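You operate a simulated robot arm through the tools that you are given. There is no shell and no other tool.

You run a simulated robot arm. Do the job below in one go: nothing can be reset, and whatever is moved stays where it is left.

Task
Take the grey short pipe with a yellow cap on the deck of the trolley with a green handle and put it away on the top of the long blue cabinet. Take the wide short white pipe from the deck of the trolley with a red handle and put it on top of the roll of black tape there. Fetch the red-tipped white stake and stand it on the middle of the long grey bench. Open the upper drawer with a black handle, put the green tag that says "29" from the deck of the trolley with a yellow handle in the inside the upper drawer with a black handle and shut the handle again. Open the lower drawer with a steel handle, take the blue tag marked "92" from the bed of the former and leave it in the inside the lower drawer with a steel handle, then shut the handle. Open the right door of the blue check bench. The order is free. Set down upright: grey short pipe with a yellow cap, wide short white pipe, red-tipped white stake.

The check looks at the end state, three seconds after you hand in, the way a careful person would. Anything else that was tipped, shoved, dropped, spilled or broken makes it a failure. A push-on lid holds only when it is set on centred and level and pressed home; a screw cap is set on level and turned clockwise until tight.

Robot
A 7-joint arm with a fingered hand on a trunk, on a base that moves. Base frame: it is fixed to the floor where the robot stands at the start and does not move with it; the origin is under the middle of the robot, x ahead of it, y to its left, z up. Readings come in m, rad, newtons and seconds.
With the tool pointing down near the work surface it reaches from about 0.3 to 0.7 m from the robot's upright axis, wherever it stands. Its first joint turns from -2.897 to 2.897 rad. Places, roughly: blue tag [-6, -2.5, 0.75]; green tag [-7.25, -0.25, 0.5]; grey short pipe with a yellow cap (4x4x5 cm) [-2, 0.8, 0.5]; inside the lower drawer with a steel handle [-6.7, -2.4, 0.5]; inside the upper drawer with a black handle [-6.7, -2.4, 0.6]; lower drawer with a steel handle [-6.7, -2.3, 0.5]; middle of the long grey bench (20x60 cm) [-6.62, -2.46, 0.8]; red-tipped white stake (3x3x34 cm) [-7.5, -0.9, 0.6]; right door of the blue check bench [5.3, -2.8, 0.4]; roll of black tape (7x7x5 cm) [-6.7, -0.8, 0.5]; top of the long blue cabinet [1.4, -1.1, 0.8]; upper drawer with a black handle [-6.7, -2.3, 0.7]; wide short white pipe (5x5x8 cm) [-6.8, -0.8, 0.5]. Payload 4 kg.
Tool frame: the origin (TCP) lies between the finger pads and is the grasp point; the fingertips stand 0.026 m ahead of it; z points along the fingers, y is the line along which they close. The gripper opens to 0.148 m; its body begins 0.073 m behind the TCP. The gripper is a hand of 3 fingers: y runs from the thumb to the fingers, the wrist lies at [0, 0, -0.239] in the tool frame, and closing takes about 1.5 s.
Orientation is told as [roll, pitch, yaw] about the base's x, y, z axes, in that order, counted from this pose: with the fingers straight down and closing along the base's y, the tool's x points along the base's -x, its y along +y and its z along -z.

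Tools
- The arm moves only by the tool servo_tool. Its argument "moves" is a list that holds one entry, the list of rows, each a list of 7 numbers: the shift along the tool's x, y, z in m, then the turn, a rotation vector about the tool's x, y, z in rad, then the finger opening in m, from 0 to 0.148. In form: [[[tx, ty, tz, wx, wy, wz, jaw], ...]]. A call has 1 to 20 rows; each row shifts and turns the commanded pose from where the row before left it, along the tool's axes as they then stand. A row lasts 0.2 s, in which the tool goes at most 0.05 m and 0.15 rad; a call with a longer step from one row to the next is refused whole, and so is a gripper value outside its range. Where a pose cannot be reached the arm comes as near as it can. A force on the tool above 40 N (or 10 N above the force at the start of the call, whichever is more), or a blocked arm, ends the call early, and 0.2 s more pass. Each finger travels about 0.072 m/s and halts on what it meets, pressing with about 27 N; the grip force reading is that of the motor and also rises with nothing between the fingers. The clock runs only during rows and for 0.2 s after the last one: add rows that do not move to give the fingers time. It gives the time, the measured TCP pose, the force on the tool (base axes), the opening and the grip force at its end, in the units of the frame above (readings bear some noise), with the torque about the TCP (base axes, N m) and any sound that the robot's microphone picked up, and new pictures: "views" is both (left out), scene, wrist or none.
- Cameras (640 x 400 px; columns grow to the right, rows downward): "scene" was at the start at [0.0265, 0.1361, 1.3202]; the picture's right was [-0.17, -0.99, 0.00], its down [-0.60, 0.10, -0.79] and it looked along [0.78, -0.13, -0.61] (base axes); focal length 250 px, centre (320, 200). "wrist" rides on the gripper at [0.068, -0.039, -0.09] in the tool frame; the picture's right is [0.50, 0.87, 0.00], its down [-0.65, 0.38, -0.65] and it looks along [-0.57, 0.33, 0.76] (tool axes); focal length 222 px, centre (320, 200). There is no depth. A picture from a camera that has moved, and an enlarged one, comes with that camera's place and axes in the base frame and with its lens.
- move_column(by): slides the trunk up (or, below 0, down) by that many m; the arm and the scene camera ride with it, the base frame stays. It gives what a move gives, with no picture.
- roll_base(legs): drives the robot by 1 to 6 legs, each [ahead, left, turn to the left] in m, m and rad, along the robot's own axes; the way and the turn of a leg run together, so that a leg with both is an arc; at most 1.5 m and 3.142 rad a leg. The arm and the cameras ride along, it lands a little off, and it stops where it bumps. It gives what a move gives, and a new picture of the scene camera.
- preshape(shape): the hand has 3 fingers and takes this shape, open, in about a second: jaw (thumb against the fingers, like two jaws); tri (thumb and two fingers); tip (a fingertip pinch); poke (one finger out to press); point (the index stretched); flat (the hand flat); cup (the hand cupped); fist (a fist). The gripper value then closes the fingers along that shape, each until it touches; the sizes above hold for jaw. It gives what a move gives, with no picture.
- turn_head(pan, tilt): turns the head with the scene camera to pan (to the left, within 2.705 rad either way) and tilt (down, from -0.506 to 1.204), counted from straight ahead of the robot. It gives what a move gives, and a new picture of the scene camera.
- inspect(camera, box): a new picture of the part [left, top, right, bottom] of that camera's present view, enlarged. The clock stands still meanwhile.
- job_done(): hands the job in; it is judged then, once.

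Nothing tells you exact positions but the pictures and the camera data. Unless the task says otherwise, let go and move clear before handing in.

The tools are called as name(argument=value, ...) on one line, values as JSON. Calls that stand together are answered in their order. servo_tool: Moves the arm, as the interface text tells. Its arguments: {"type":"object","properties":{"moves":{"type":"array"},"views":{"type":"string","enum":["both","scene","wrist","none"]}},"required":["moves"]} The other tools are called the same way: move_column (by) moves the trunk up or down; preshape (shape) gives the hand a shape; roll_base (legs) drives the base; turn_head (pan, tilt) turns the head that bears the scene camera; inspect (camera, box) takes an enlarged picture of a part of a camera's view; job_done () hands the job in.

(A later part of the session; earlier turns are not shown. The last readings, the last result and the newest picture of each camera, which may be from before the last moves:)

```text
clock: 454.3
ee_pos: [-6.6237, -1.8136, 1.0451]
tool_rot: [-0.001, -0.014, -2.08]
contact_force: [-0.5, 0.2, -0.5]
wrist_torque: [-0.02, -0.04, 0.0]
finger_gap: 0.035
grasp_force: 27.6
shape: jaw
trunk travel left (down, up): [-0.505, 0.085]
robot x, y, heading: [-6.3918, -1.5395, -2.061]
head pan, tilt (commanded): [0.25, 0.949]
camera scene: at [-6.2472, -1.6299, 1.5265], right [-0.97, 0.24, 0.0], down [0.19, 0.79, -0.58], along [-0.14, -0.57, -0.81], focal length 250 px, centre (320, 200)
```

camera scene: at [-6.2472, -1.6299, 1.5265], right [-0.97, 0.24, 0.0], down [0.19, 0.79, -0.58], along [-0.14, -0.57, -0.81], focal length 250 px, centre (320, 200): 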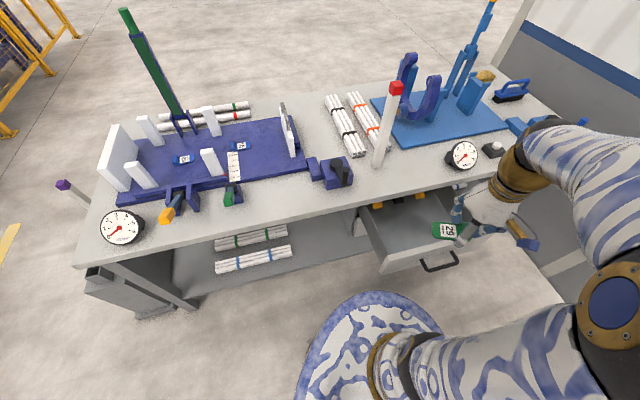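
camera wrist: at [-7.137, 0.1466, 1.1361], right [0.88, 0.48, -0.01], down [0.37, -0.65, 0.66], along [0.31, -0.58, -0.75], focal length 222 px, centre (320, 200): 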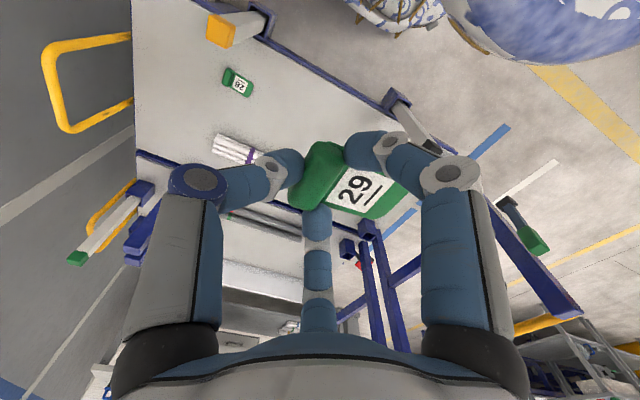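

inspect(camera="scene", box=[340, 170, 520, 290])

```text
3.33 times, centred on (430, 230) of scene
camera zoom: at [-6.2472, -1.6299, 1.5265], right [-0.97, 0.24, 0.0], down [0.19, 0.79, -0.58], along [-0.14, -0.57, -0.81], focal length 834 px, centre (-47, 100)
```

zoom: 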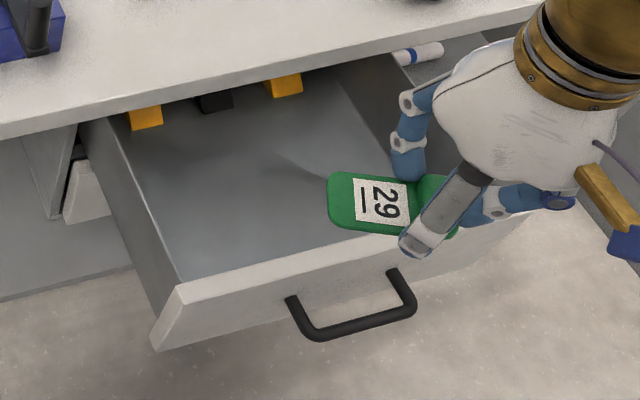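

Inside the drawer the front half is empty, between the front panel at y≈-1.91 and the bench edge at y≈-2.09. I will move over the gap's middle and descend above it.

servo_tool(moves=[[[-0.0335, 0, 0, 0, 0, 0, 0.01], [-0.0335, 0, 0, 0, 0, 0, 0.01], [-0.0335, 0, 0, 0, 0, 0, 0.01], [-0.0335, 0, 0, 0, 0, 0, 0.01], [-0.0335, 0.001, 0, 0, 0, 0, 0.01], [-0.0335, 0.001, 0, 0, 0, 0, 0.01], [0, 0, 0.04, 0, 0, 0, 0.01], [0, 0, 0.04, 0, 0, 0, 0.01], [0, 0, 0.04, 0, 0, 0, 0.01], [0, 0, 0.04, 0, 0, 0, 0.01], [0, 0, 0, 0, 0, 0, 0.01]]])

inspect(camera="scene", box=[340, 150, 520, 290])

```text
clock: 456.7
ee_pos: [-6.7195, -1.9928, 0.8874]
tool_rot: [-0.002, -0.014, -2.081]
contact_force: [-0.4, 0.1, -0.6]
wrist_torque: [-0.01, 0.01, 0.02]
finger_gap: 0.0346
grasp_force: 27.2
shape: jaw
trunk travel left (down, up): [-0.505, 0.085]
robot x, y, heading: [-6.392, -1.5422, -2.057]
head pan, tilt (commanded): [0.25, 0.949]
camera scene: at [-6.2474, -1.6301, 1.5265], right [-0.97, 0.24, 0.0], down [0.19, 0.79, -0.58], along [-0.14, -0.57, -0.81], focal length 250 px, centre (320, 200)
camera wrist: at [-6.7207, -1.9139, 0.9781], right [1.0, 0.01, -0.01], down [0.02, -0.75, 0.66], along [0.0, -0.66, -0.75], focal length 222 px, centre (320, 200)
```

scene: 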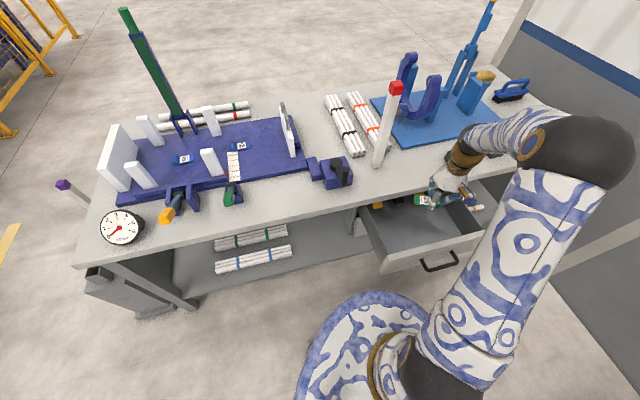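
wrist: 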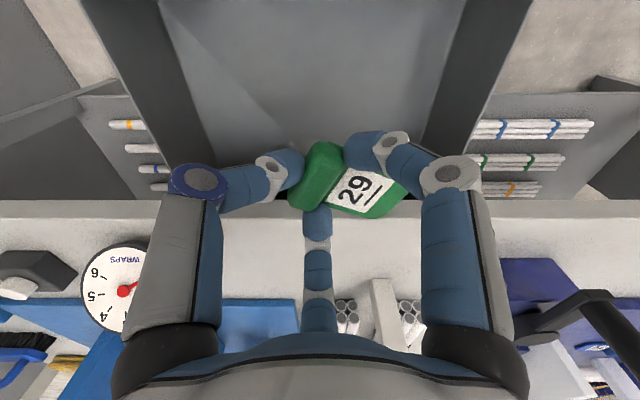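

```text
2.86 times, centred on (430, 220) of scene
camera zoom: at [-6.2474, -1.6301, 1.5265], right [-0.97, 0.24, 0.0], down [0.19, 0.79, -0.58], along [-0.14, -0.57, -0.81], focal length 715 px, centre (6, 143)
```

zoom: 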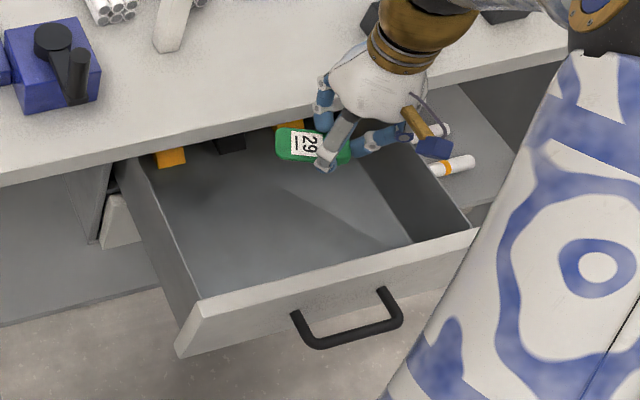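

servo_tool(moves=[[[0, 0, 0.04, 0, 0, 0, 0.01], [0, 0, 0.04, 0, 0, 0, 0.01], [0, 0, 0.04, 0, 0, 0, 0.01], [0, 0, 0.03, 0, 0, 0, 0.01], [0, 0, 0.02, 0, 0, 0, 0.01], [0, 0, 0, 0, 0, 0, 0.01]]])

inspect(camera="scene", box=[340, 150, 520, 290])

```text
clock: 458.1
ee_pos: [-6.7233, -1.993, 0.7176]
tool_rot: [-0.002, -0.012, -2.083]
contact_force: [-1.4, -0.1, 0.0]
wrist_torque: [0.01, -0.02, -0.04]
finger_gap: 0.0346
grasp_force: 26.6
shape: jaw
trunk travel left (down, up): [-0.505, 0.085]
robot x, y, heading: [-6.3934, -1.5397, -2.063]
head pan, tilt (commanded): [0.25, 0.949]
camera scene: at [-6.2474, -1.6301, 1.5265], right [-0.97, 0.24, 0.0], down [0.19, 0.79, -0.58], along [-0.14, -0.57, -0.81], focal length 250 px, centre (320, 200)
camera wrist: at [-6.7241, -1.9137, 0.8081], right [1.0, 0.01, -0.01], down [0.02, -0.75, 0.66], along [0.0, -0.66, -0.75], focal length 222 px, centre (320, 200)
```

scene: 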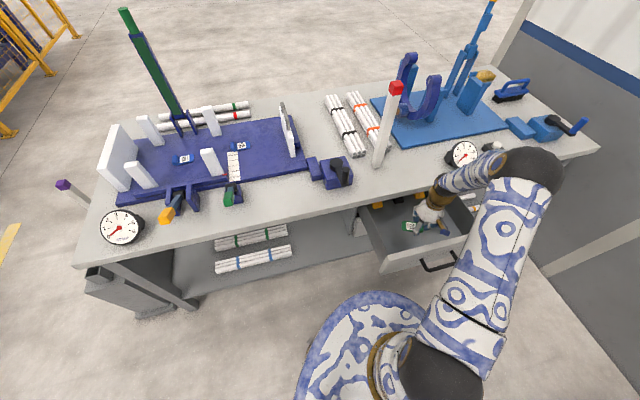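
wrist: 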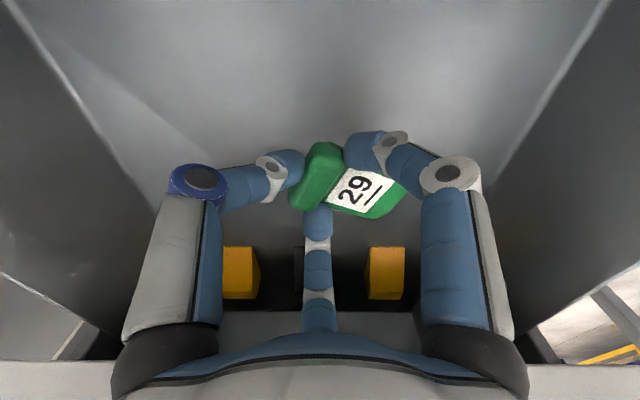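

```text
2.86 times, centred on (430, 220) of scene
camera zoom: at [-6.2474, -1.6301, 1.5265], right [-0.97, 0.24, 0.0], down [0.19, 0.79, -0.58], along [-0.14, -0.57, -0.81], focal length 715 px, centre (6, 143)
```

zoom: 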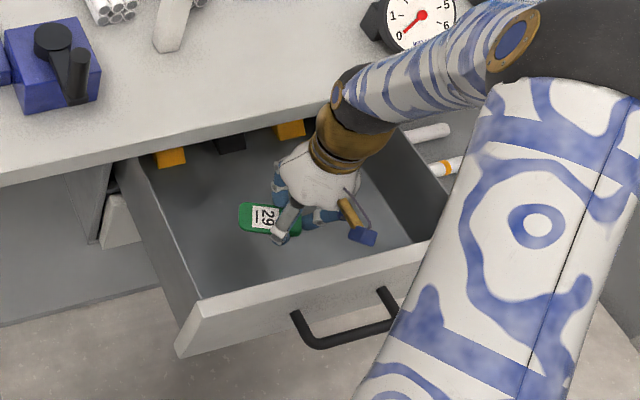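

servo_tool(moves=[[[0, 0, 0.012, 0, 0, 0, 0.01], [0, 0, 0.012, 0, 0, 0, 0.01], [0, 0, 0.01, 0, 0, 0, 0.01], [0, 0, 0.008, 0, 0, 0, 0.01], [0, 0, 0, 0, 0, 0, 0.01]]], views="none")

inspect(camera="scene", box=[360, 170, 480, 270])

```text
clock: 459.3
ee_pos: [-6.7249, -1.9935, 0.6749]
tool_rot: [-0.001, -0.013, -2.079]
contact_force: [0.4, 0.0, -0.5]
wrist_torque: [0.0, 0.0, 0.0]
finger_gap: 0.0343
grasp_force: 27.0
shape: jaw
trunk travel left (down, up): [-0.505, 0.085]
robot x, y, heading: [-6.3905, -1.5433, -2.06]
head pan, tilt (commanded): [0.25, 0.949]
```

```text
4.00 times, centred on (420, 220) of scene
camera zoom: at [-6.2474, -1.6301, 1.5265], right [-0.97, 0.24, 0.0], down [0.19, 0.79, -0.58], along [-0.14, -0.57, -0.81], focal length 1001 px, centre (-80, 120)
```

zoom: 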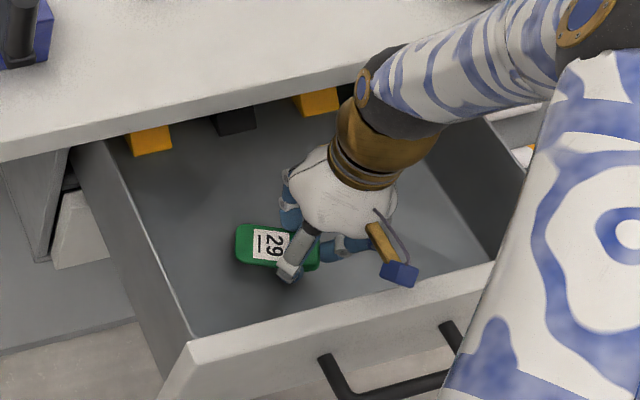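

servo_tool(moves=[[[0, 0, 0.008, 0, 0, 0, 0.01], [0, 0, 0.006, 0, 0, 0, 0.01], [0, 0, 0.006, 0, 0, 0, 0.01], [0, 0, 0.005, 0, 0, 0, 0.01], [0, 0, 0, 0, 0, 0, 0.01]]], views="none")

inspect(camera="scene", box=[360, 170, 480, 270])

```text
clock: 460.5
ee_pos: [-6.7253, -1.9964, 0.6538]
tool_rot: [-0.004, -0.027, -2.08]
contact_force: [1.6, 0.2, 25.4]
wrist_torque: [-0.34, -0.31, -0.09]
finger_gap: 0.035
grasp_force: 27.0
shape: jaw
trunk travel left (down, up): [-0.505, 0.085]
robot x, y, heading: [-6.3956, -1.543, -2.058]
head pan, tilt (commanded): [0.25, 0.949]
stopped in row 5: the force on the tool passed its limit at 41 N (the readings are from after the stop); the commanded pose is now the measured one
```

```text
4.00 times, centred on (420, 220) of scene
camera zoom: at [-6.2459, -1.6284, 1.5265], right [-0.97, 0.24, 0.0], down [0.19, 0.79, -0.58], along [-0.14, -0.57, -0.81], focal length 1001 px, centre (-80, 120)
```

zoom: 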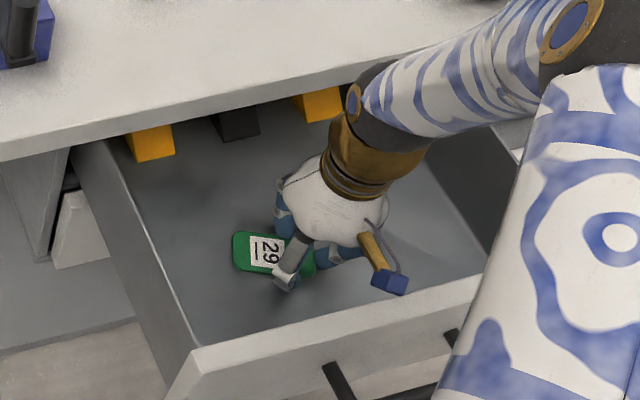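

The tag has reached the drawer floor. I will ease up a few millimetres, release it and rise out of the drawer.

servo_tool(moves=[[[0, 0, -0.004, 0, 0, 0, 0.01], [0, 0, 0, 0, 0, 0, 0.03], [0, 0, 0, 0, 0, 0, 0.05], [0, 0, 0, 0, 0, 0, 0.06], [0, 0, 0, 0, 0, 0, 0.07], [0, 0, 0, 0, 0, 0, 0.07]]], views="wrist")

servo_tool(moves=[[[0, 0, -0.02, 0, 0, 0, 0.07], [0, 0, -0.03, 0, 0, 0, 0.07], [0, 0, -0.04, 0, 0, 0, 0.07], [0, 0, -0.04, 0, 0, 0, 0.07], [0, 0, -0.04, 0, 0, 0, 0.07], [0, 0, -0.04, 0, 0, 0, 0.07], [0, 0, -0.04, 0, 0, 0, 0.07], [0, 0, -0.04, 0, 0, 0, 0.07], [0.03, 0, -0.02, 0, 0, 0, 0.07], [0.03, 0, 0, 0, 0, 0, 0.07], [0.03, 0, 0, 0, 0, 0, 0.07], [0.03, 0, 0, 0, 0, 0, 0.07], [0.03, 0, 0, 0, 0, 0, 0.07], [0, 0, 0, 0, 0, 0, 0.07]]])

```text
clock: 461.9
ee_pos: [-6.7257, -1.9947, 0.6558]
tool_rot: [-0.003, -0.02, -2.081]
contact_force: [-0.2, 1.0, 0.3]
wrist_torque: [0.0, 0.01, 0.02]
finger_gap: 0.0696
grasp_force: 0.0
shape: jaw
trunk travel left (down, up): [-0.505, 0.085]
robot x, y, heading: [-6.3942, -1.5417, -2.058]
head pan, tilt (commanded): [0.25, 0.949]
camera wrist: at [-6.7264, -1.916, 0.7467], right [1.0, 0.01, -0.01], down [0.02, -0.75, 0.66], along [0.0, -0.66, -0.75], focal length 222 px, centre (320, 200)
```

wrist: 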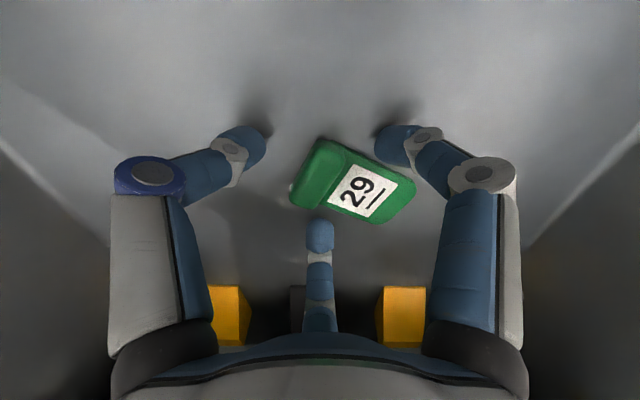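

```text
clock: 464.9
ee_pos: [-6.6485, -1.8598, 0.9623]
tool_rot: [-0.001, -0.02, -2.082]
contact_force: [0.1, 0.0, 0.6]
wrist_torque: [0.0, -0.01, 0.03]
finger_gap: 0.0697
grasp_force: 0.0
shape: jaw
trunk travel left (down, up): [-0.505, 0.085]
robot x, y, heading: [-6.3926, -1.5351, -2.06]
head pan, tilt (commanded): [0.25, 0.949]
camera scene: at [-6.2472, -1.6298, 1.5265], right [-0.97, 0.24, 0.0], down [0.19, 0.79, -0.58], along [-0.14, -0.57, -0.81], focal length 250 px, centre (320, 200)
camera wrist: at [-6.6489, -1.7807, 1.054], right [1.0, 0.01, -0.01], down [0.02, -0.75, 0.67], along [0.0, -0.67, -0.75], focal length 222 px, centre (320, 200)
```

scene: 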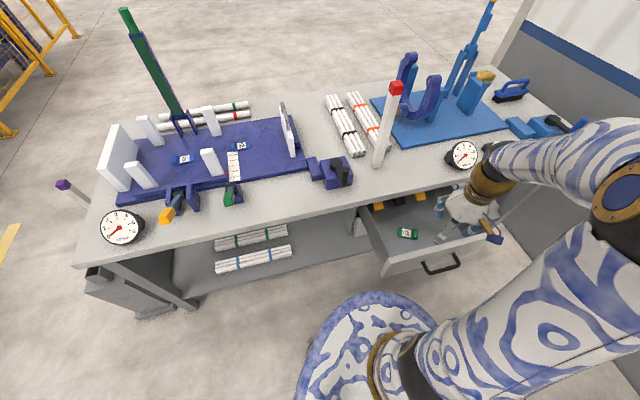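
wrist: 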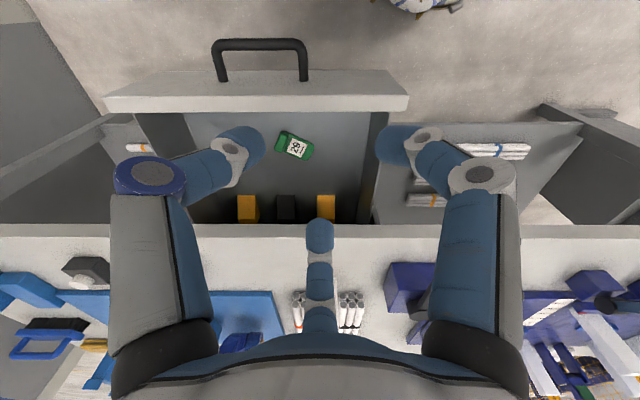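

The tag lies in the upper drawer. Now I will close it: back to my earlier stance, point the open hand at the panel around the handle, and push.

roll_base(legs=[[-0.135, 0.052, -0.278]])

move_column(by=-0.22)

servo_tool(moves=[[[0, 0, 0, 0, 0, 0.131, 0.08], [0, 0, 0, 0, 0, 0.131, 0.08], [0, 0, 0, 0, 0, 0.131, 0.08], [0, 0, 0, 0, 0, 0.131, 0.08], [0, 0, 0, 0, 0, 0.131, 0.08], [0, 0, 0, 0, 0, 0.131, 0.08], [0, 0, 0, 0, 0, 0, 0.08]]])

```text
clock: 466.2
ee_pos: [-6.6054, -1.6966, 0.9638]
tool_rot: [-0.003, -0.019, -2.364]
contact_force: [0.2, 0.0, -0.6]
wrist_torque: [-0.01, -0.04, -0.02]
finger_gap: 0.0697
grasp_force: 0.1
shape: jaw
trunk travel left (down, up): [-0.505, 0.085]
robot x, y, heading: [-6.2708, -1.4604, -2.342]
head pan, tilt (commanded): [0.25, 0.949]
camera scene: at [-6.1554, -1.5878, 1.5265], right [-0.87, 0.5, 0.0], down [0.41, 0.7, -0.58], along [-0.29, -0.5, -0.81], focal length 250 px, centre (320, 200)
```

scene: 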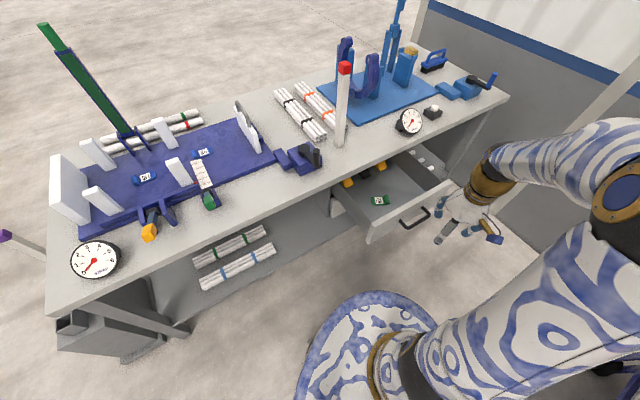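

```text
clock: 468.6
ee_pos: [-6.606, -1.6972, 0.7435]
tool_rot: [-0.003, -0.021, -2.365]
contact_force: [0.2, -1.0, -0.2]
wrist_torque: [-0.01, 0.03, 0.03]
finger_gap: 0.0696
grasp_force: 0.1
shape: jaw
trunk travel left (down, up): [-0.285, 0.305]
robot x, y, heading: [-6.2698, -1.4631, -2.341]
head pan, tilt (commanded): [0.25, 0.949]
```

```text
clock: 470.1
ee_pos: [-6.6056, -1.6987, 0.7418]
tool_rot: [0.01, -0.017, 3.132]
contact_force: [-0.6, -0.4, 0.6]
wrist_torque: [-0.01, 0.0, -0.01]
finger_gap: 0.0794
grasp_force: 0.0
shape: jaw
trunk travel left (down, up): [-0.285, 0.305]
robot x, y, heading: [-6.2702, -1.4655, -2.342]
head pan, tilt (commanded): [0.25, 0.949]
camera scene: at [-6.1558, -1.5881, 1.3065], right [-0.87, 0.5, 0.0], down [0.41, 0.7, -0.58], along [-0.29, -0.5, -0.81], focal length 250 px, centre (320, 200)
camera wrist: at [-6.5373, -1.6585, 0.8334], right [0.49, -0.87, 0.0], down [-0.65, -0.36, 0.67], along [-0.58, -0.33, -0.74], focal length 222 px, centre (320, 200)
```

scene: 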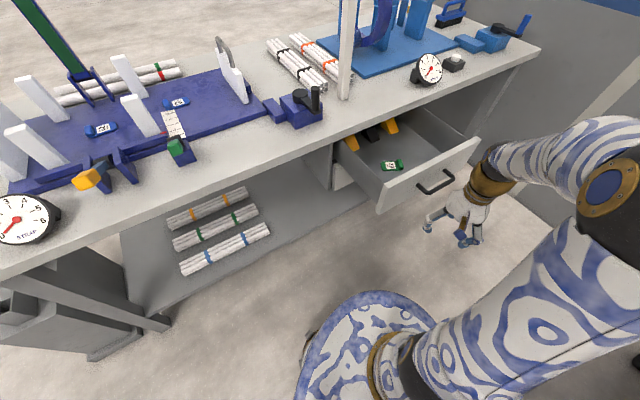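
wrist: 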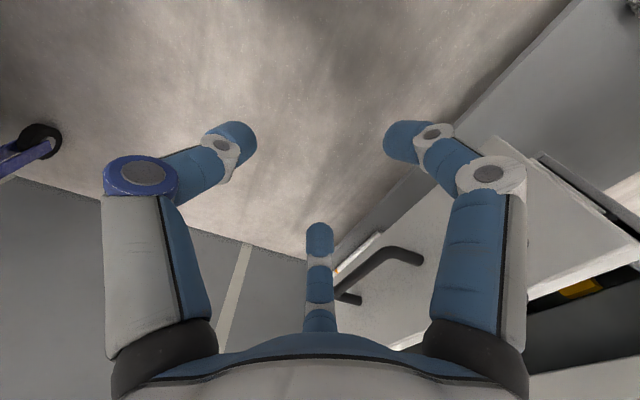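

servo_tool(moves=[[[-0.03, 0.005, 0.014, 0, 0, 0, 0.08], [-0.03, 0.005, 0.014, 0, 0, 0, 0.08], [-0.03, 0.005, 0.014, 0, 0, 0, 0.08], [-0.03, 0.005, 0.013, 0, 0, 0, 0.08], [0, 0, 0, -0.1428, 0, 0, 0.08], [0, 0, 0, -0.1428, 0, 0, 0.08], [0, 0, 0, -0.1428, 0, 0, 0.08], [0, 0, 0, -0.1428, 0, 0, 0.08], [0, 0, 0, -0.1428, 0, 0, 0.08], [0, 0, 0, -0.1428, 0, 0, 0.08], [0, 0, 0, -0.1428, 0, 0, 0.08], [0, 0, 0, -0.1428, 0, 0, 0.08], [0, 0, 0, -0.1428, 0, 0, 0.08], [0, 0, 0, -0.1428, 0, 0, 0.08], [0, 0, 0, -0.1428, 0, 0, 0.08], [0, 0, 0, 0, 0, 0, 0.08]]])

```text
clock: 473.6
ee_pos: [-6.7277, -1.7168, 0.691]
tool_rot: [1.583, -0.014, 3.13]
contact_force: [0.6, -1.5, 0.3]
wrist_torque: [-0.01, 0.02, 0.03]
finger_gap: 0.0798
grasp_force: 0.0
shape: jaw
trunk travel left (down, up): [-0.285, 0.305]
robot x, y, heading: [-6.2746, -1.4612, -2.346]
head pan, tilt (commanded): [0.25, 0.949]
camera scene: at [-6.1559, -1.5879, 1.3065], right [-0.87, 0.5, 0.0], down [0.41, 0.7, -0.58], along [-0.29, -0.5, -0.81], focal length 250 px, centre (320, 200)
camera wrist: at [-6.6598, -1.6274, 0.651], right [0.51, 0.01, 0.86], down [-0.64, 0.66, 0.38], along [-0.57, -0.75, 0.34], focal length 222 px, centre (320, 200)
```

scene: 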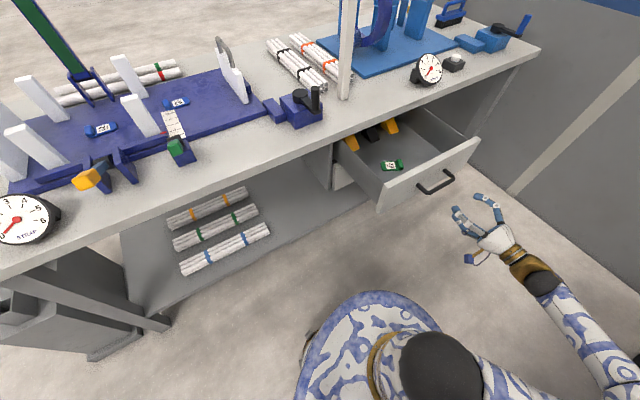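
wrist: 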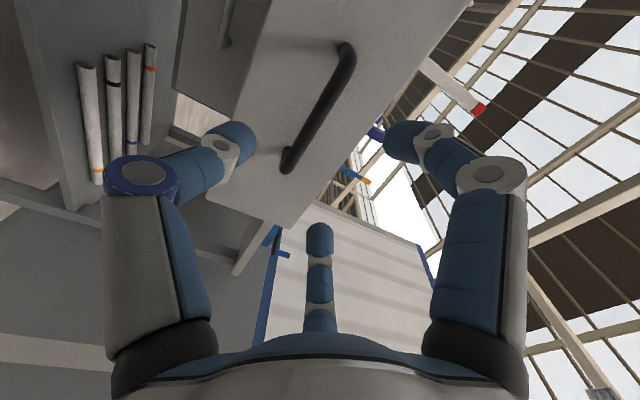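

The hand is aligned around the handle. I will push the drawer in.

servo_tool(moves=[[[0, -0.003, 0.03, 0, 0, 0, 0.08], [0, 0, 0.03, 0, 0, 0, 0.08], [0, 0, 0.03, 0, 0, 0, 0.08], [0, 0, 0.025, 0, 0, 0, 0.08], [0, 0, 0.025, 0, 0, 0, 0.08], [0, 0, 0.025, 0, 0, 0, 0.08], [0, 0, 0.025, 0, 0, 0, 0.08], [0, 0, 0.025, 0, 0, 0, 0.08], [0, 0, 0.025, 0, 0, 0, 0.08], [0, 0, 0.025, 0, 0, 0, 0.08], [0, 0, 0.02, 0, 0, 0, 0.08], [0, 0, 0, 0, 0, 0, 0.08]]])

```text
clock: 476.1
ee_pos: [-6.73, -2.0035, 0.6916]
tool_rot: [1.581, -0.015, 3.132]
contact_force: [0.7, 0.3, 0.4]
wrist_torque: [0.01, -0.02, 0.02]
finger_gap: 0.08
grasp_force: 0.0
shape: jaw
trunk travel left (down, up): [-0.285, 0.305]
robot x, y, heading: [-6.2683, -1.4625, -2.344]
head pan, tilt (commanded): [0.25, 0.949]
camera scene: at [-6.1559, -1.5881, 1.3065], right [-0.87, 0.5, 0.0], down [0.41, 0.7, -0.58], along [-0.29, -0.5, -0.81], focal length 250 px, centre (320, 200)
camera wrist: at [-6.662, -1.9136, 0.6516], right [0.51, 0.0, 0.86], down [-0.64, 0.66, 0.38], along [-0.57, -0.75, 0.34], focal length 222 px, centre (320, 200)
```

scene: 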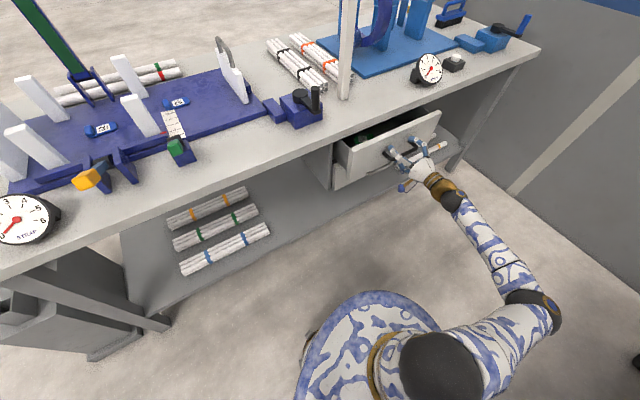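
wrist: 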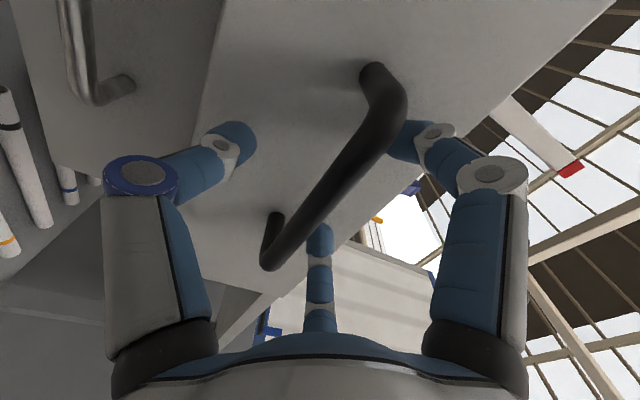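

servo_tool(moves=[[[0, 0, 0.015, 0, 0, 0, 0.08], [0, 0, 0.015, 0, 0, 0, 0.08], [0, 0, 0.015, 0, 0, 0, 0.08], [0, 0, 0.01, 0, 0, 0, 0.08], [0, 0, 0.01, 0, 0, 0, 0.08], [0, 0, 0.008, 0, 0, 0, 0.08], [0, 0, 0.008, 0, 0, 0, 0.08], [0, 0, 0.006, 0, 0, 0, 0.08], [0, 0, 0, 0, 0, 0, 0.08]]])

```text
clock: 478.1
ee_pos: [-6.7303, -2.0888, 0.6922]
tool_rot: [1.582, -0.014, 3.136]
contact_force: [-1.0, 0.5, 0.1]
wrist_torque: [-0.01, -0.03, 0.0]
finger_gap: 0.0799
grasp_force: 0.0
shape: jaw
trunk travel left (down, up): [-0.285, 0.305]
robot x, y, heading: [-6.2731, -1.4592, -2.347]
head pan, tilt (commanded): [0.25, 0.949]
camera scene: at [-6.1559, -1.5881, 1.3065], right [-0.87, 0.5, 0.0], down [0.41, 0.7, -0.58], along [-0.29, -0.5, -0.81], focal length 250 px, centre (320, 200)
camera wrist: at [-6.6635, -2.0013, 0.653], right [0.51, 0.0, 0.86], down [-0.64, 0.66, 0.38], along [-0.57, -0.75, 0.34], focal length 222 px, centre (320, 200)
```

scene: 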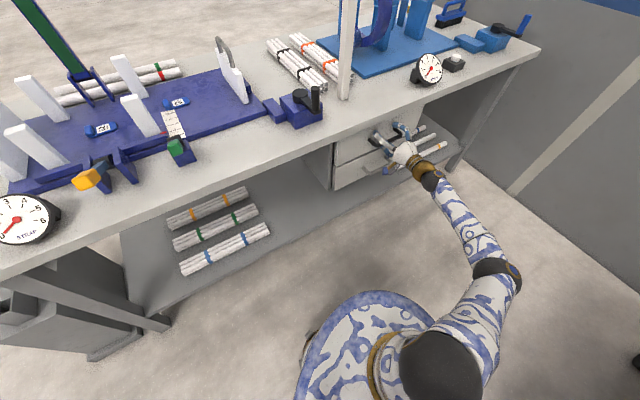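
wrist: 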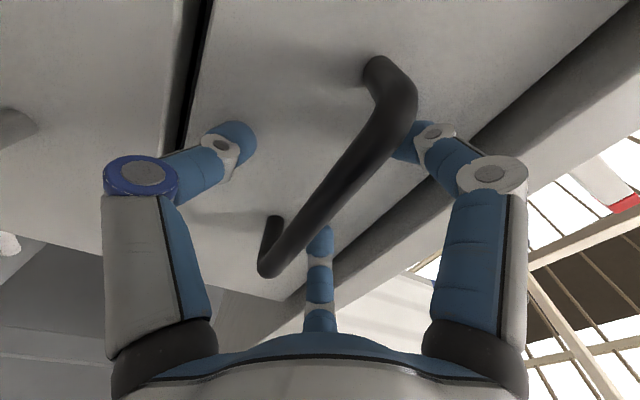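

servo_tool(moves=[[[0, 0, 0.005, 0, 0, 0, 0.08], [0, 0, 0.005, 0, 0, 0, 0.08], [0, 0, 0.005, 0, 0, 0, 0.08], [0, 0, 0.005, 0, 0, 0, 0.08], [0, 0, 0.005, 0, 0, 0, 0.08], [0, 0, 0, 0, 0, 0, 0.08]]], views="none")

inspect(camera="scene", box=[310, 90, 460, 200])

```text
clock: 478.8
ee_pos: [-6.7349, -2.0947, 0.6927]
tool_rot: [1.582, -0.015, 3.125]
contact_force: [2.6, 19.8, -0.4]
wrist_torque: [-0.18, 0.05, 0.87]
finger_gap: 0.0806
grasp_force: 0.1
shape: jaw
trunk travel left (down, up): [-0.285, 0.305]
robot x, y, heading: [-6.2689, -1.4585, -2.346]
head pan, tilt (commanded): [0.25, 0.949]
stopped in row 3: the force on the tool passed its limit at 47 N (the readings are from after the stop); the commanded pose is now the measured one
```

```text
3.64 times, centred on (385, 145) of scene
camera zoom: at [-6.1561, -1.5857, 1.3066], right [-0.86, 0.5, 0.0], down [0.41, 0.7, -0.58], along [-0.29, -0.5, -0.81], focal length 910 px, centre (84, 400)
```

zoom: 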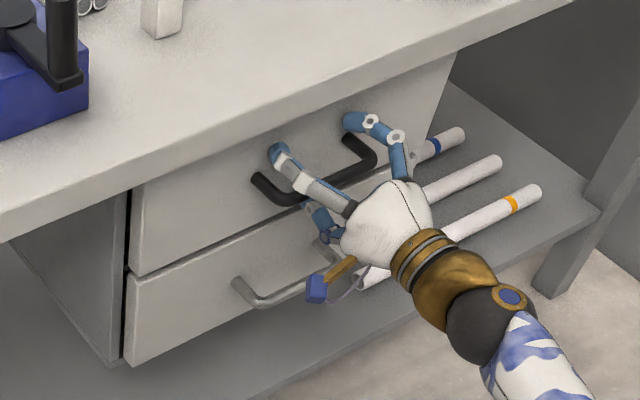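

The upper drawer is shut. I will back off, lower the hand to the steel handle and look.

servo_tool(moves=[[[0, 0, -0.025, 0, 0, 0, 0.09], [0, 0, -0.03, 0, 0, 0, 0.09], [0, 0, -0.03, 0, 0, 0, 0.09], [0, 0, -0.03, 0, 0, 0, 0.09], [0, -0.028, 0, 0, 0, 0, 0.09], [0, -0.028, 0, 0, 0, 0, 0.09], [0, -0.028, 0, 0, 0, 0, 0.09], [0, -0.028, 0, 0, 0, 0, 0.09], [0, -0.028, 0, 0, 0, 0, 0.09], [0, -0.028, 0, 0, 0, 0, 0.09], [0, 0, 0, 0, 0, 0, 0.09]]])

```text
clock: 481.2
ee_pos: [-6.736, -1.9846, 0.5219]
tool_rot: [1.581, -0.014, 3.13]
contact_force: [0.5, 0.1, 0.3]
wrist_torque: [-0.01, 0.03, 0.03]
finger_gap: 0.0895
grasp_force: 0.0
shape: jaw
trunk travel left (down, up): [-0.285, 0.305]
robot x, y, heading: [-6.2729, -1.4602, -2.339]
head pan, tilt (commanded): [0.25, 0.949]
camera scene: at [-6.1562, -1.5876, 1.3065], right [-0.86, 0.5, 0.0], down [0.41, 0.7, -0.58], along [-0.29, -0.5, -0.81], focal length 250 px, centre (320, 200)
camera wrist: at [-6.6689, -1.8962, 0.4822], right [0.51, 0.0, 0.86], down [-0.64, 0.67, 0.38], along [-0.57, -0.74, 0.34], focal length 222 px, centre (320, 200)
```

scene: 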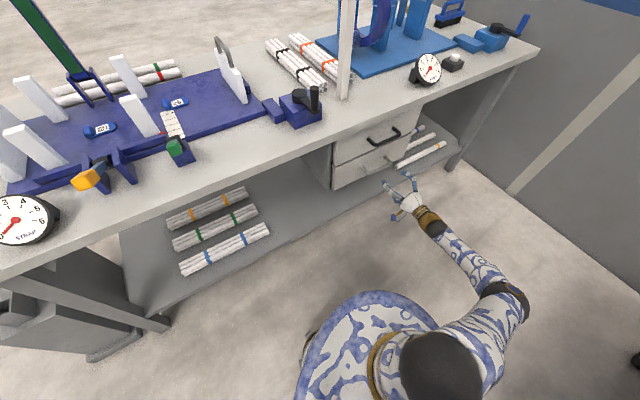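
wrist: 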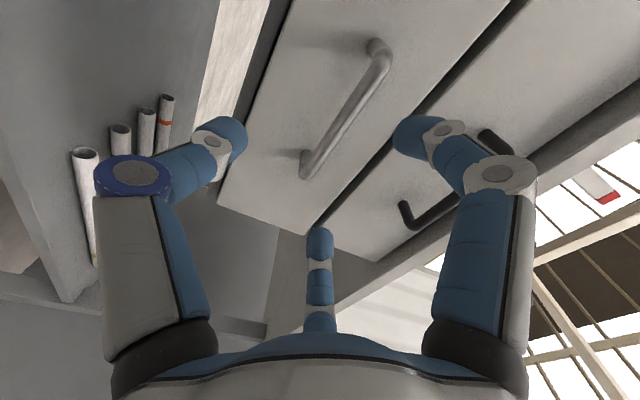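

servo_tool(moves=[[[0.008, 0.01, 0.015, 0, 0, 0, 0.09], [0, 0, 0.02, 0, 0, 0, 0.09], [0, 0, 0.02, 0, 0, 0, 0.08], [0, 0, 0, 0, 0, 0, 0.08]]], views="wrist")

inspect(camera="scene", box=[310, 110, 460, 220])

```text
clock: 482.2
ee_pos: [-6.7275, -2.0412, 0.5325]
tool_rot: [1.582, -0.014, 3.128]
contact_force: [0.2, -0.6, -0.3]
wrist_torque: [0.01, 0.0, 0.01]
finger_gap: 0.0805
grasp_force: 0.1
shape: jaw
trunk travel left (down, up): [-0.285, 0.305]
robot x, y, heading: [-6.2705, -1.459, -2.344]
head pan, tilt (commanded): [0.25, 0.949]
camera wrist: at [-6.6591, -1.9518, 0.4936], right [0.51, 0.0, 0.86], down [-0.64, 0.67, 0.38], along [-0.57, -0.74, 0.34], focal length 222 px, centre (320, 200)
```

wrist: 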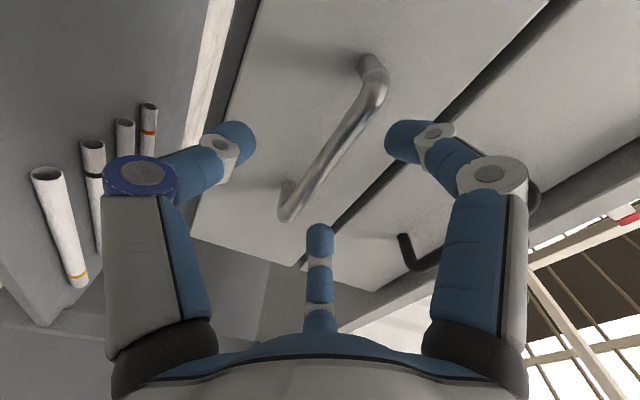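

```text
3.64 times, centred on (385, 165) of scene
camera zoom: at [-6.1562, -1.5876, 1.3065], right [-0.86, 0.5, 0.0], down [0.41, 0.7, -0.58], along [-0.29, -0.5, -0.81], focal length 910 px, centre (84, 327)
```

zoom: 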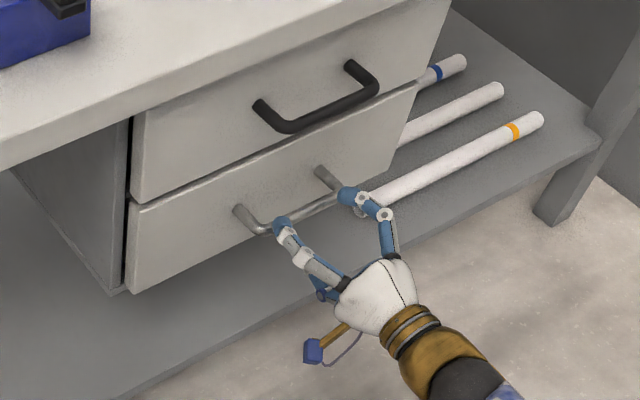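

servo_tool(moves=[[[0, 0, 0.008, 0, 0, 0, 0.08], [0, 0, 0.008, 0, 0, 0, 0.08], [0, 0, 0.006, 0, 0, 0, 0.08], [0, 0, 0, 0, 0, 0, 0.05], [0, 0, 0, 0, 0, 0, 0.02], [0, 0, 0, 0, 0, 0, 0.0], [0, 0, 0, 0, 0, 0, 0.0], [0, 0, 0, 0, 0, 0, 0.0], [0, 0, 0, 0, 0, 0, 0.0], [0, 0, 0, 0, 0, 0, 0.0]]], views="wrist")

```text
clock: 484.4
ee_pos: [-6.7269, -2.0612, 0.5327]
tool_rot: [1.581, -0.013, 3.126]
contact_force: [-0.6, 0.4, 0.1]
wrist_torque: [-0.01, 0.03, 0.0]
finger_gap: 0.0051
grasp_force: 26.5
shape: jaw
trunk travel left (down, up): [-0.285, 0.305]
robot x, y, heading: [-6.2708, -1.4591, -2.343]
head pan, tilt (commanded): [0.25, 0.949]
camera wrist: at [-6.6597, -1.9717, 0.4937], right [0.51, 0.0, 0.86], down [-0.64, 0.67, 0.38], along [-0.57, -0.75, 0.34], focal length 222 px, centre (320, 200)
```

wrist: 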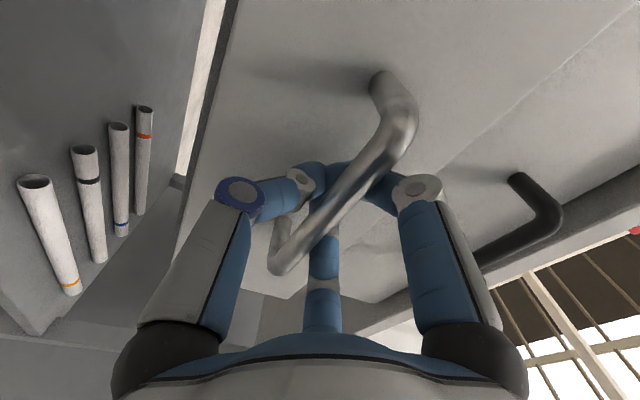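

The steel handle is hooked the same way. I will pull the lower drawer out.

servo_tool(moves=[[[0, 0, -0.015, 0, 0, 0, 0.0], [0, 0, -0.02, 0, 0, 0, 0.0], [0, 0, -0.02, 0, 0, 0, 0.0], [0, 0, -0.02, 0, 0, 0, 0.0], [0, 0, -0.02, 0, 0, 0, 0.0], [0, 0, -0.02, 0, 0, 0, 0.0], [0, 0, -0.02, 0, 0, 0, 0.0], [0, 0, -0.02, 0, 0, 0, 0.0], [0, 0, -0.02, 0, 0, 0, 0.0], [0, 0, -0.02, 0, 0, 0, 0.0], [0, 0, -0.02, 0, 0, 0, 0.0], [0, 0, -0.02, 0, 0, 0, 0.0], [0, 0, 0, 0, 0, 0, 0.0]]])

```text
clock: 487.2
ee_pos: [-6.7239, -1.8251, 0.5302]
tool_rot: [1.583, -0.014, 3.13]
contact_force: [-3.6, 1.4, 8.8]
wrist_torque: [0.04, -0.05, 0.04]
finger_gap: 0.0046
grasp_force: 26.4
shape: jaw
trunk travel left (down, up): [-0.285, 0.305]
robot x, y, heading: [-6.2703, -1.4618, -2.346]
head pan, tilt (commanded): [0.25, 0.949]
camera scene: at [-6.1558, -1.587, 1.3065], right [-0.86, 0.5, 0.0], down [0.41, 0.7, -0.58], along [-0.29, -0.5, -0.81], focal length 250 px, centre (320, 200)
camera wrist: at [-6.6558, -1.7365, 0.4914], right [0.51, 0.0, 0.86], down [-0.64, 0.67, 0.38], along [-0.57, -0.75, 0.34], focal length 222 px, centre (320, 200)
```

scene: 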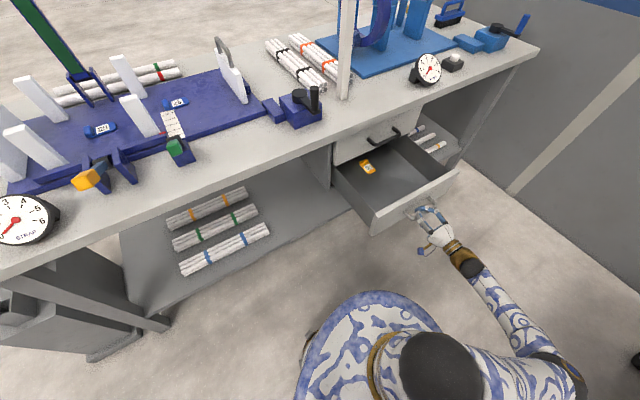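
wrist: 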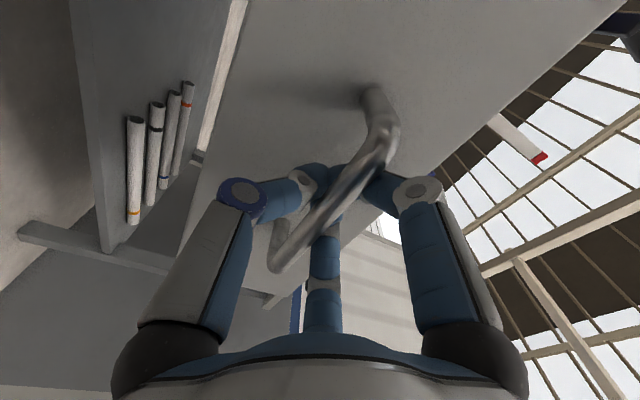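

The lower drawer is open about 0.24 m. I will pull a little further for more room, then release.

servo_tool(moves=[[[0, 0, -0.015, 0, 0, 0, 0.0], [0, 0, -0.015, 0, 0, 0, 0.0], [0, 0, -0.015, 0, 0, 0, 0.0], [0, 0, 0, 0, 0, 0, 0.0]]], views="none")

servo_tool(moves=[[[0, 0, 0, 0, 0, 0, 0.05], [0, 0, 0, 0, 0, 0, 0.09], [0, 0, 0, 0, 0, 0, 0.1], [0, 0, 0, 0, 0, 0, 0.1], [0, 0, 0, 0, 0, 0, 0.1], [0, 0, 0, 0, 0, 0, 0.1]]])

```text
clock: 488.2
ee_pos: [-6.7228, -1.7804, 0.531]
tool_rot: [1.581, -0.014, 3.129]
contact_force: [-4.0, 0.1, 8.1]
wrist_torque: [0.02, -0.08, 0.01]
finger_gap: 0.0046
grasp_force: 26.8
shape: jaw
trunk travel left (down, up): [-0.285, 0.305]
robot x, y, heading: [-6.2734, -1.4638, -2.345]
head pan, tilt (commanded): [0.25, 0.949]
```

```text
clock: 489.6
ee_pos: [-6.7227, -1.7802, 0.5303]
tool_rot: [1.58, -0.014, 3.127]
contact_force: [-0.2, -0.4, 0.8]
wrist_torque: [0.01, 0.0, 0.02]
finger_gap: 0.0994
grasp_force: 0.0
shape: jaw
trunk travel left (down, up): [-0.285, 0.305]
robot x, y, heading: [-6.2735, -1.4617, -2.342]
head pan, tilt (commanded): [0.25, 0.949]
camera scene: at [-6.1562, -1.5875, 1.3065], right [-0.86, 0.5, 0.0], down [0.41, 0.7, -0.58], along [-0.29, -0.5, -0.81], focal length 250 px, centre (320, 200)
camera wrist: at [-6.6551, -1.6919, 0.4913], right [0.51, 0.0, 0.86], down [-0.64, 0.67, 0.38], along [-0.57, -0.75, 0.34], focal length 222 px, centre (320, 200)
```

scene: 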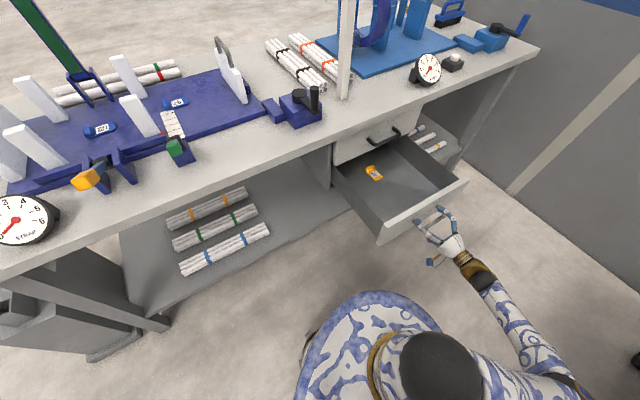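
wrist: 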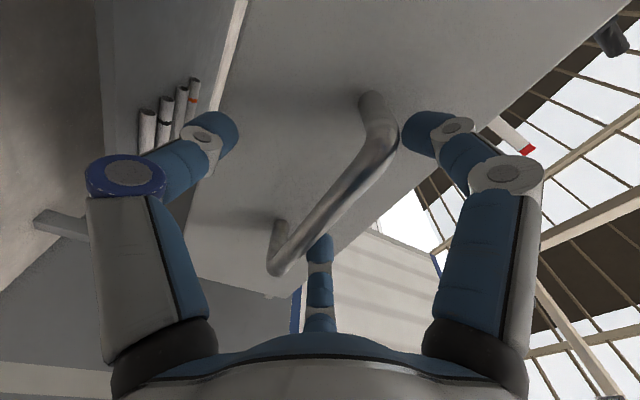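

servo_tool(moves=[[[0, 0, -0.025, 0, 0, 0, 0.1], [0, 0, -0.025, 0, 0, 0, 0.1], [0, 0, -0.025, 0, 0, 0, 0.1], [0, 0.03, 0, 0, 0, 0, 0.1], [0, 0.03, 0, 0, 0, 0, 0.1], [0, 0.03, 0, 0, 0, 0, 0.1], [0, 0.03, 0, 0, 0, 0, 0.1], [0, 0.03, 0, 0, 0, 0, 0.1], [0, 0.03, 0, 0, 0, 0, 0.1], [0, 0, 0, 0, 0, 0, 0.1]]], views="none")

servo_tool(moves=[[[0, 0, 0, 0.1428, 0, 0, 0.1], [0, 0, 0, 0.1428, 0, 0, 0.1], [0, 0, 0, 0.1428, 0, 0, 0.1], [0, 0, 0, 0.1428, 0, 0, 0.1], [0, 0, 0, 0.1428, 0, 0, 0.1], [0, 0, 0, 0.1428, 0, 0, 0.1], [0, 0, 0, 0.1428, 0, 0, 0.1], [0, 0, 0, 0.1428, 0, 0, 0.1], [0, 0, 0, 0.1428, 0, 0, 0.1], [0, 0, 0, 0.1428, 0, 0, 0.1], [0, 0, 0, 0.1428, 0, 0, 0.1], [0, 0, -0.03, 0, 0, -0.131, 0.1], [0, 0, -0.03, 0, 0, -0.131, 0.1], [0, 0, -0.03, 0, 0, -0.131, 0.1], [0, 0, -0.03, 0, 0, -0.131, 0.1], [0, 0, -0.03, 0, 0, -0.131, 0.1], [0, 0, -0.03, 0, 0, -0.131, 0.1], [0, 0, 0, 0, 0, 0, 0.1]]])

```text
clock: 491.8
ee_pos: [-6.7193, -1.7045, 0.709]
tool_rot: [1.58, -0.015, 3.128]
contact_force: [0.0, -0.3, -0.2]
wrist_torque: [-0.01, -0.01, -0.02]
finger_gap: 0.0997
grasp_force: 0.1
shape: jaw
trunk travel left (down, up): [-0.285, 0.305]
robot x, y, heading: [-6.2694, -1.4632, -2.343]
head pan, tilt (commanded): [0.25, 0.949]
```

```text
clock: 495.6
ee_pos: [-6.7193, -1.7013, 0.8894]
tool_rot: [-0.002, -0.018, -2.366]
contact_force: [-0.1, 0.3, 0.5]
wrist_torque: [0.01, -0.04, 0.02]
finger_gap: 0.0997
grasp_force: 0.2
shape: jaw
trunk travel left (down, up): [-0.285, 0.305]
robot x, y, heading: [-6.2716, -1.4611, -2.346]
head pan, tilt (commanded): [0.25, 0.949]
camera scene: at [-6.156, -1.5876, 1.3065], right [-0.86, 0.5, 0.0], down [0.41, 0.7, -0.58], along [-0.29, -0.5, -0.81], focal length 250 px, centre (320, 200)
camera wrist: at [-6.6968, -1.6258, 0.9798], right [0.96, -0.27, -0.01], down [-0.19, -0.72, 0.66], along [-0.19, -0.64, -0.75], focal length 222 px, centre (320, 200)
```

scene: 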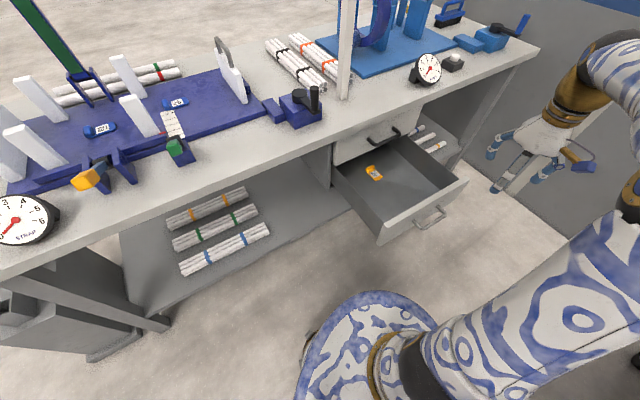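
wrist: 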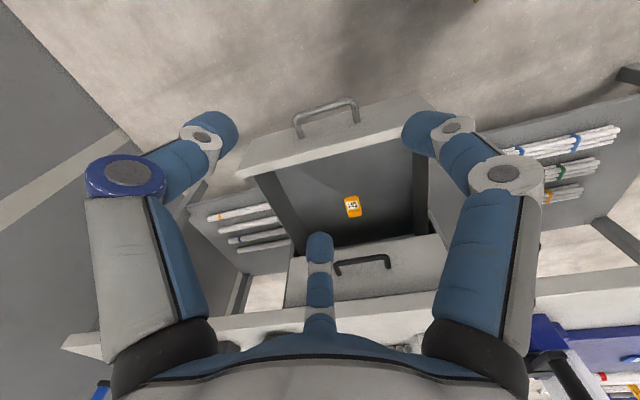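

The lower drawer is open, with only an orange tag inside toward the back. Next is the blue tag "92" on the former's bed at about (-6.11, -2.46). I will fold the arm, raise the trunk and move in front of it.

servo_tool(moves=[[[0.0286, 0.0085, 0, 0, 0, 0, 0.1], [0.0286, 0.0085, 0, 0, 0, 0, 0.1], [0.0286, 0.0085, 0, 0, 0, 0, 0.1], [0.0286, 0.0085, 0, 0, 0, 0, 0.1], [0.0286, 0.0085, 0, 0, 0, 0, 0.1], [0, 0, 0, 0, 0, 0, 0.1]]], views="none")

move_column(by=0.27)

roll_base(legs=[[0, 0, 0.775], [0, 0.22, 0], [0.25, 0, 0]])

turn_head(pan=0.3, tilt=0.95)

```text
clock: 497.0
ee_pos: [-6.5841, -1.6339, 0.8871]
tool_rot: [0.0, -0.017, -2.369]
contact_force: [0.1, 0.0, -0.3]
wrist_torque: [-0.02, 0.02, -0.01]
finger_gap: 0.0998
grasp_force: 0.0
shape: jaw
trunk travel left (down, up): [-0.285, 0.305]
robot x, y, heading: [-6.2659, -1.4615, -2.35]
head pan, tilt (commanded): [0.25, 0.949]
```

```text
clock: 499.8
ee_pos: [-6.5857, -1.6326, 1.1571]
tool_rot: [-0.001, -0.017, -2.367]
contact_force: [-0.1, -1.0, 0.0]
wrist_torque: [0.01, -0.02, 0.02]
finger_gap: 0.0999
grasp_force: 0.0
shape: jaw
trunk travel left (down, up): [-0.555, 0.035]
robot x, y, heading: [-6.2697, -1.4635, -2.349]
head pan, tilt (commanded): [0.25, 0.949]
```

```text
clock: 504.9
ee_pos: [-6.159, -2.0569, 1.1561]
tool_rot: [-0.001, -0.019, -1.598]
contact_force: [0.3, -0.2, -0.5]
wrist_torque: [0.05, -0.01, -0.01]
finger_gap: 0.0996
grasp_force: 0.2
shape: jaw
trunk travel left (down, up): [-0.555, 0.035]
robot x, y, heading: [-6.0498, -1.7153, -1.573]
head pan, tilt (commanded): [0.25, 0.949]
camera scene: at [-5.8828, -1.7258, 1.5765], right [-0.97, -0.24, 0.0], down [-0.2, 0.79, -0.58], along [0.14, -0.56, -0.81], focal length 250 px, centre (320, 200)
```

scene: 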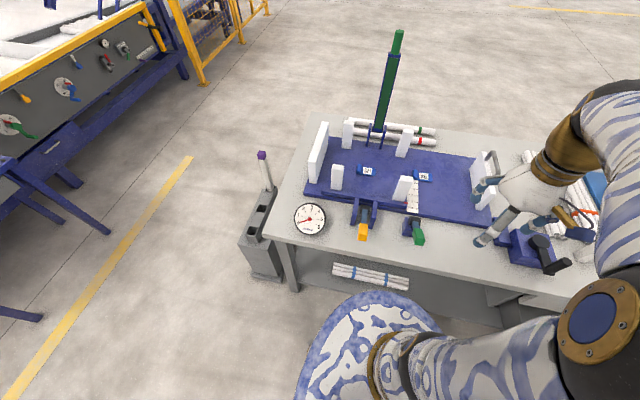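

```text
clock: 505.6
ee_pos: [-6.1588, -2.0563, 1.157]
tool_rot: [-0.001, -0.017, -1.598]
contact_force: [0.0, -0.5, -0.5]
wrist_torque: [0.02, -0.01, -0.01]
finger_gap: 0.0996
grasp_force: 0.0
shape: jaw
trunk travel left (down, up): [-0.555, 0.035]
robot x, y, heading: [-6.0519, -1.716, -1.573]
head pan, tilt (commanded): [0.3, 0.949]
camera scene: at [-5.8792, -1.7242, 1.5765], right [-0.96, -0.29, 0.0], down [-0.24, 0.78, -0.58], along [0.17, -0.56, -0.81], focal length 250 px, centre (320, 200)
```

scene: 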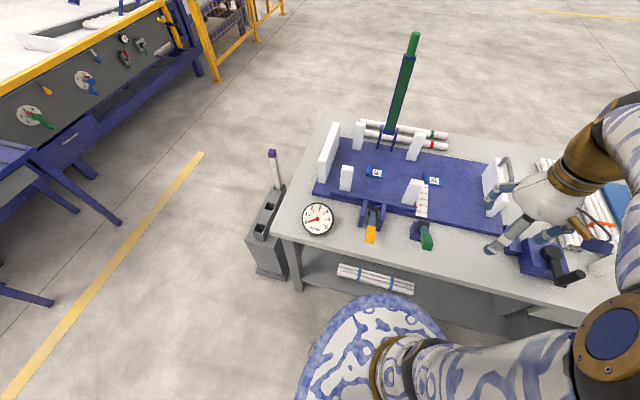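

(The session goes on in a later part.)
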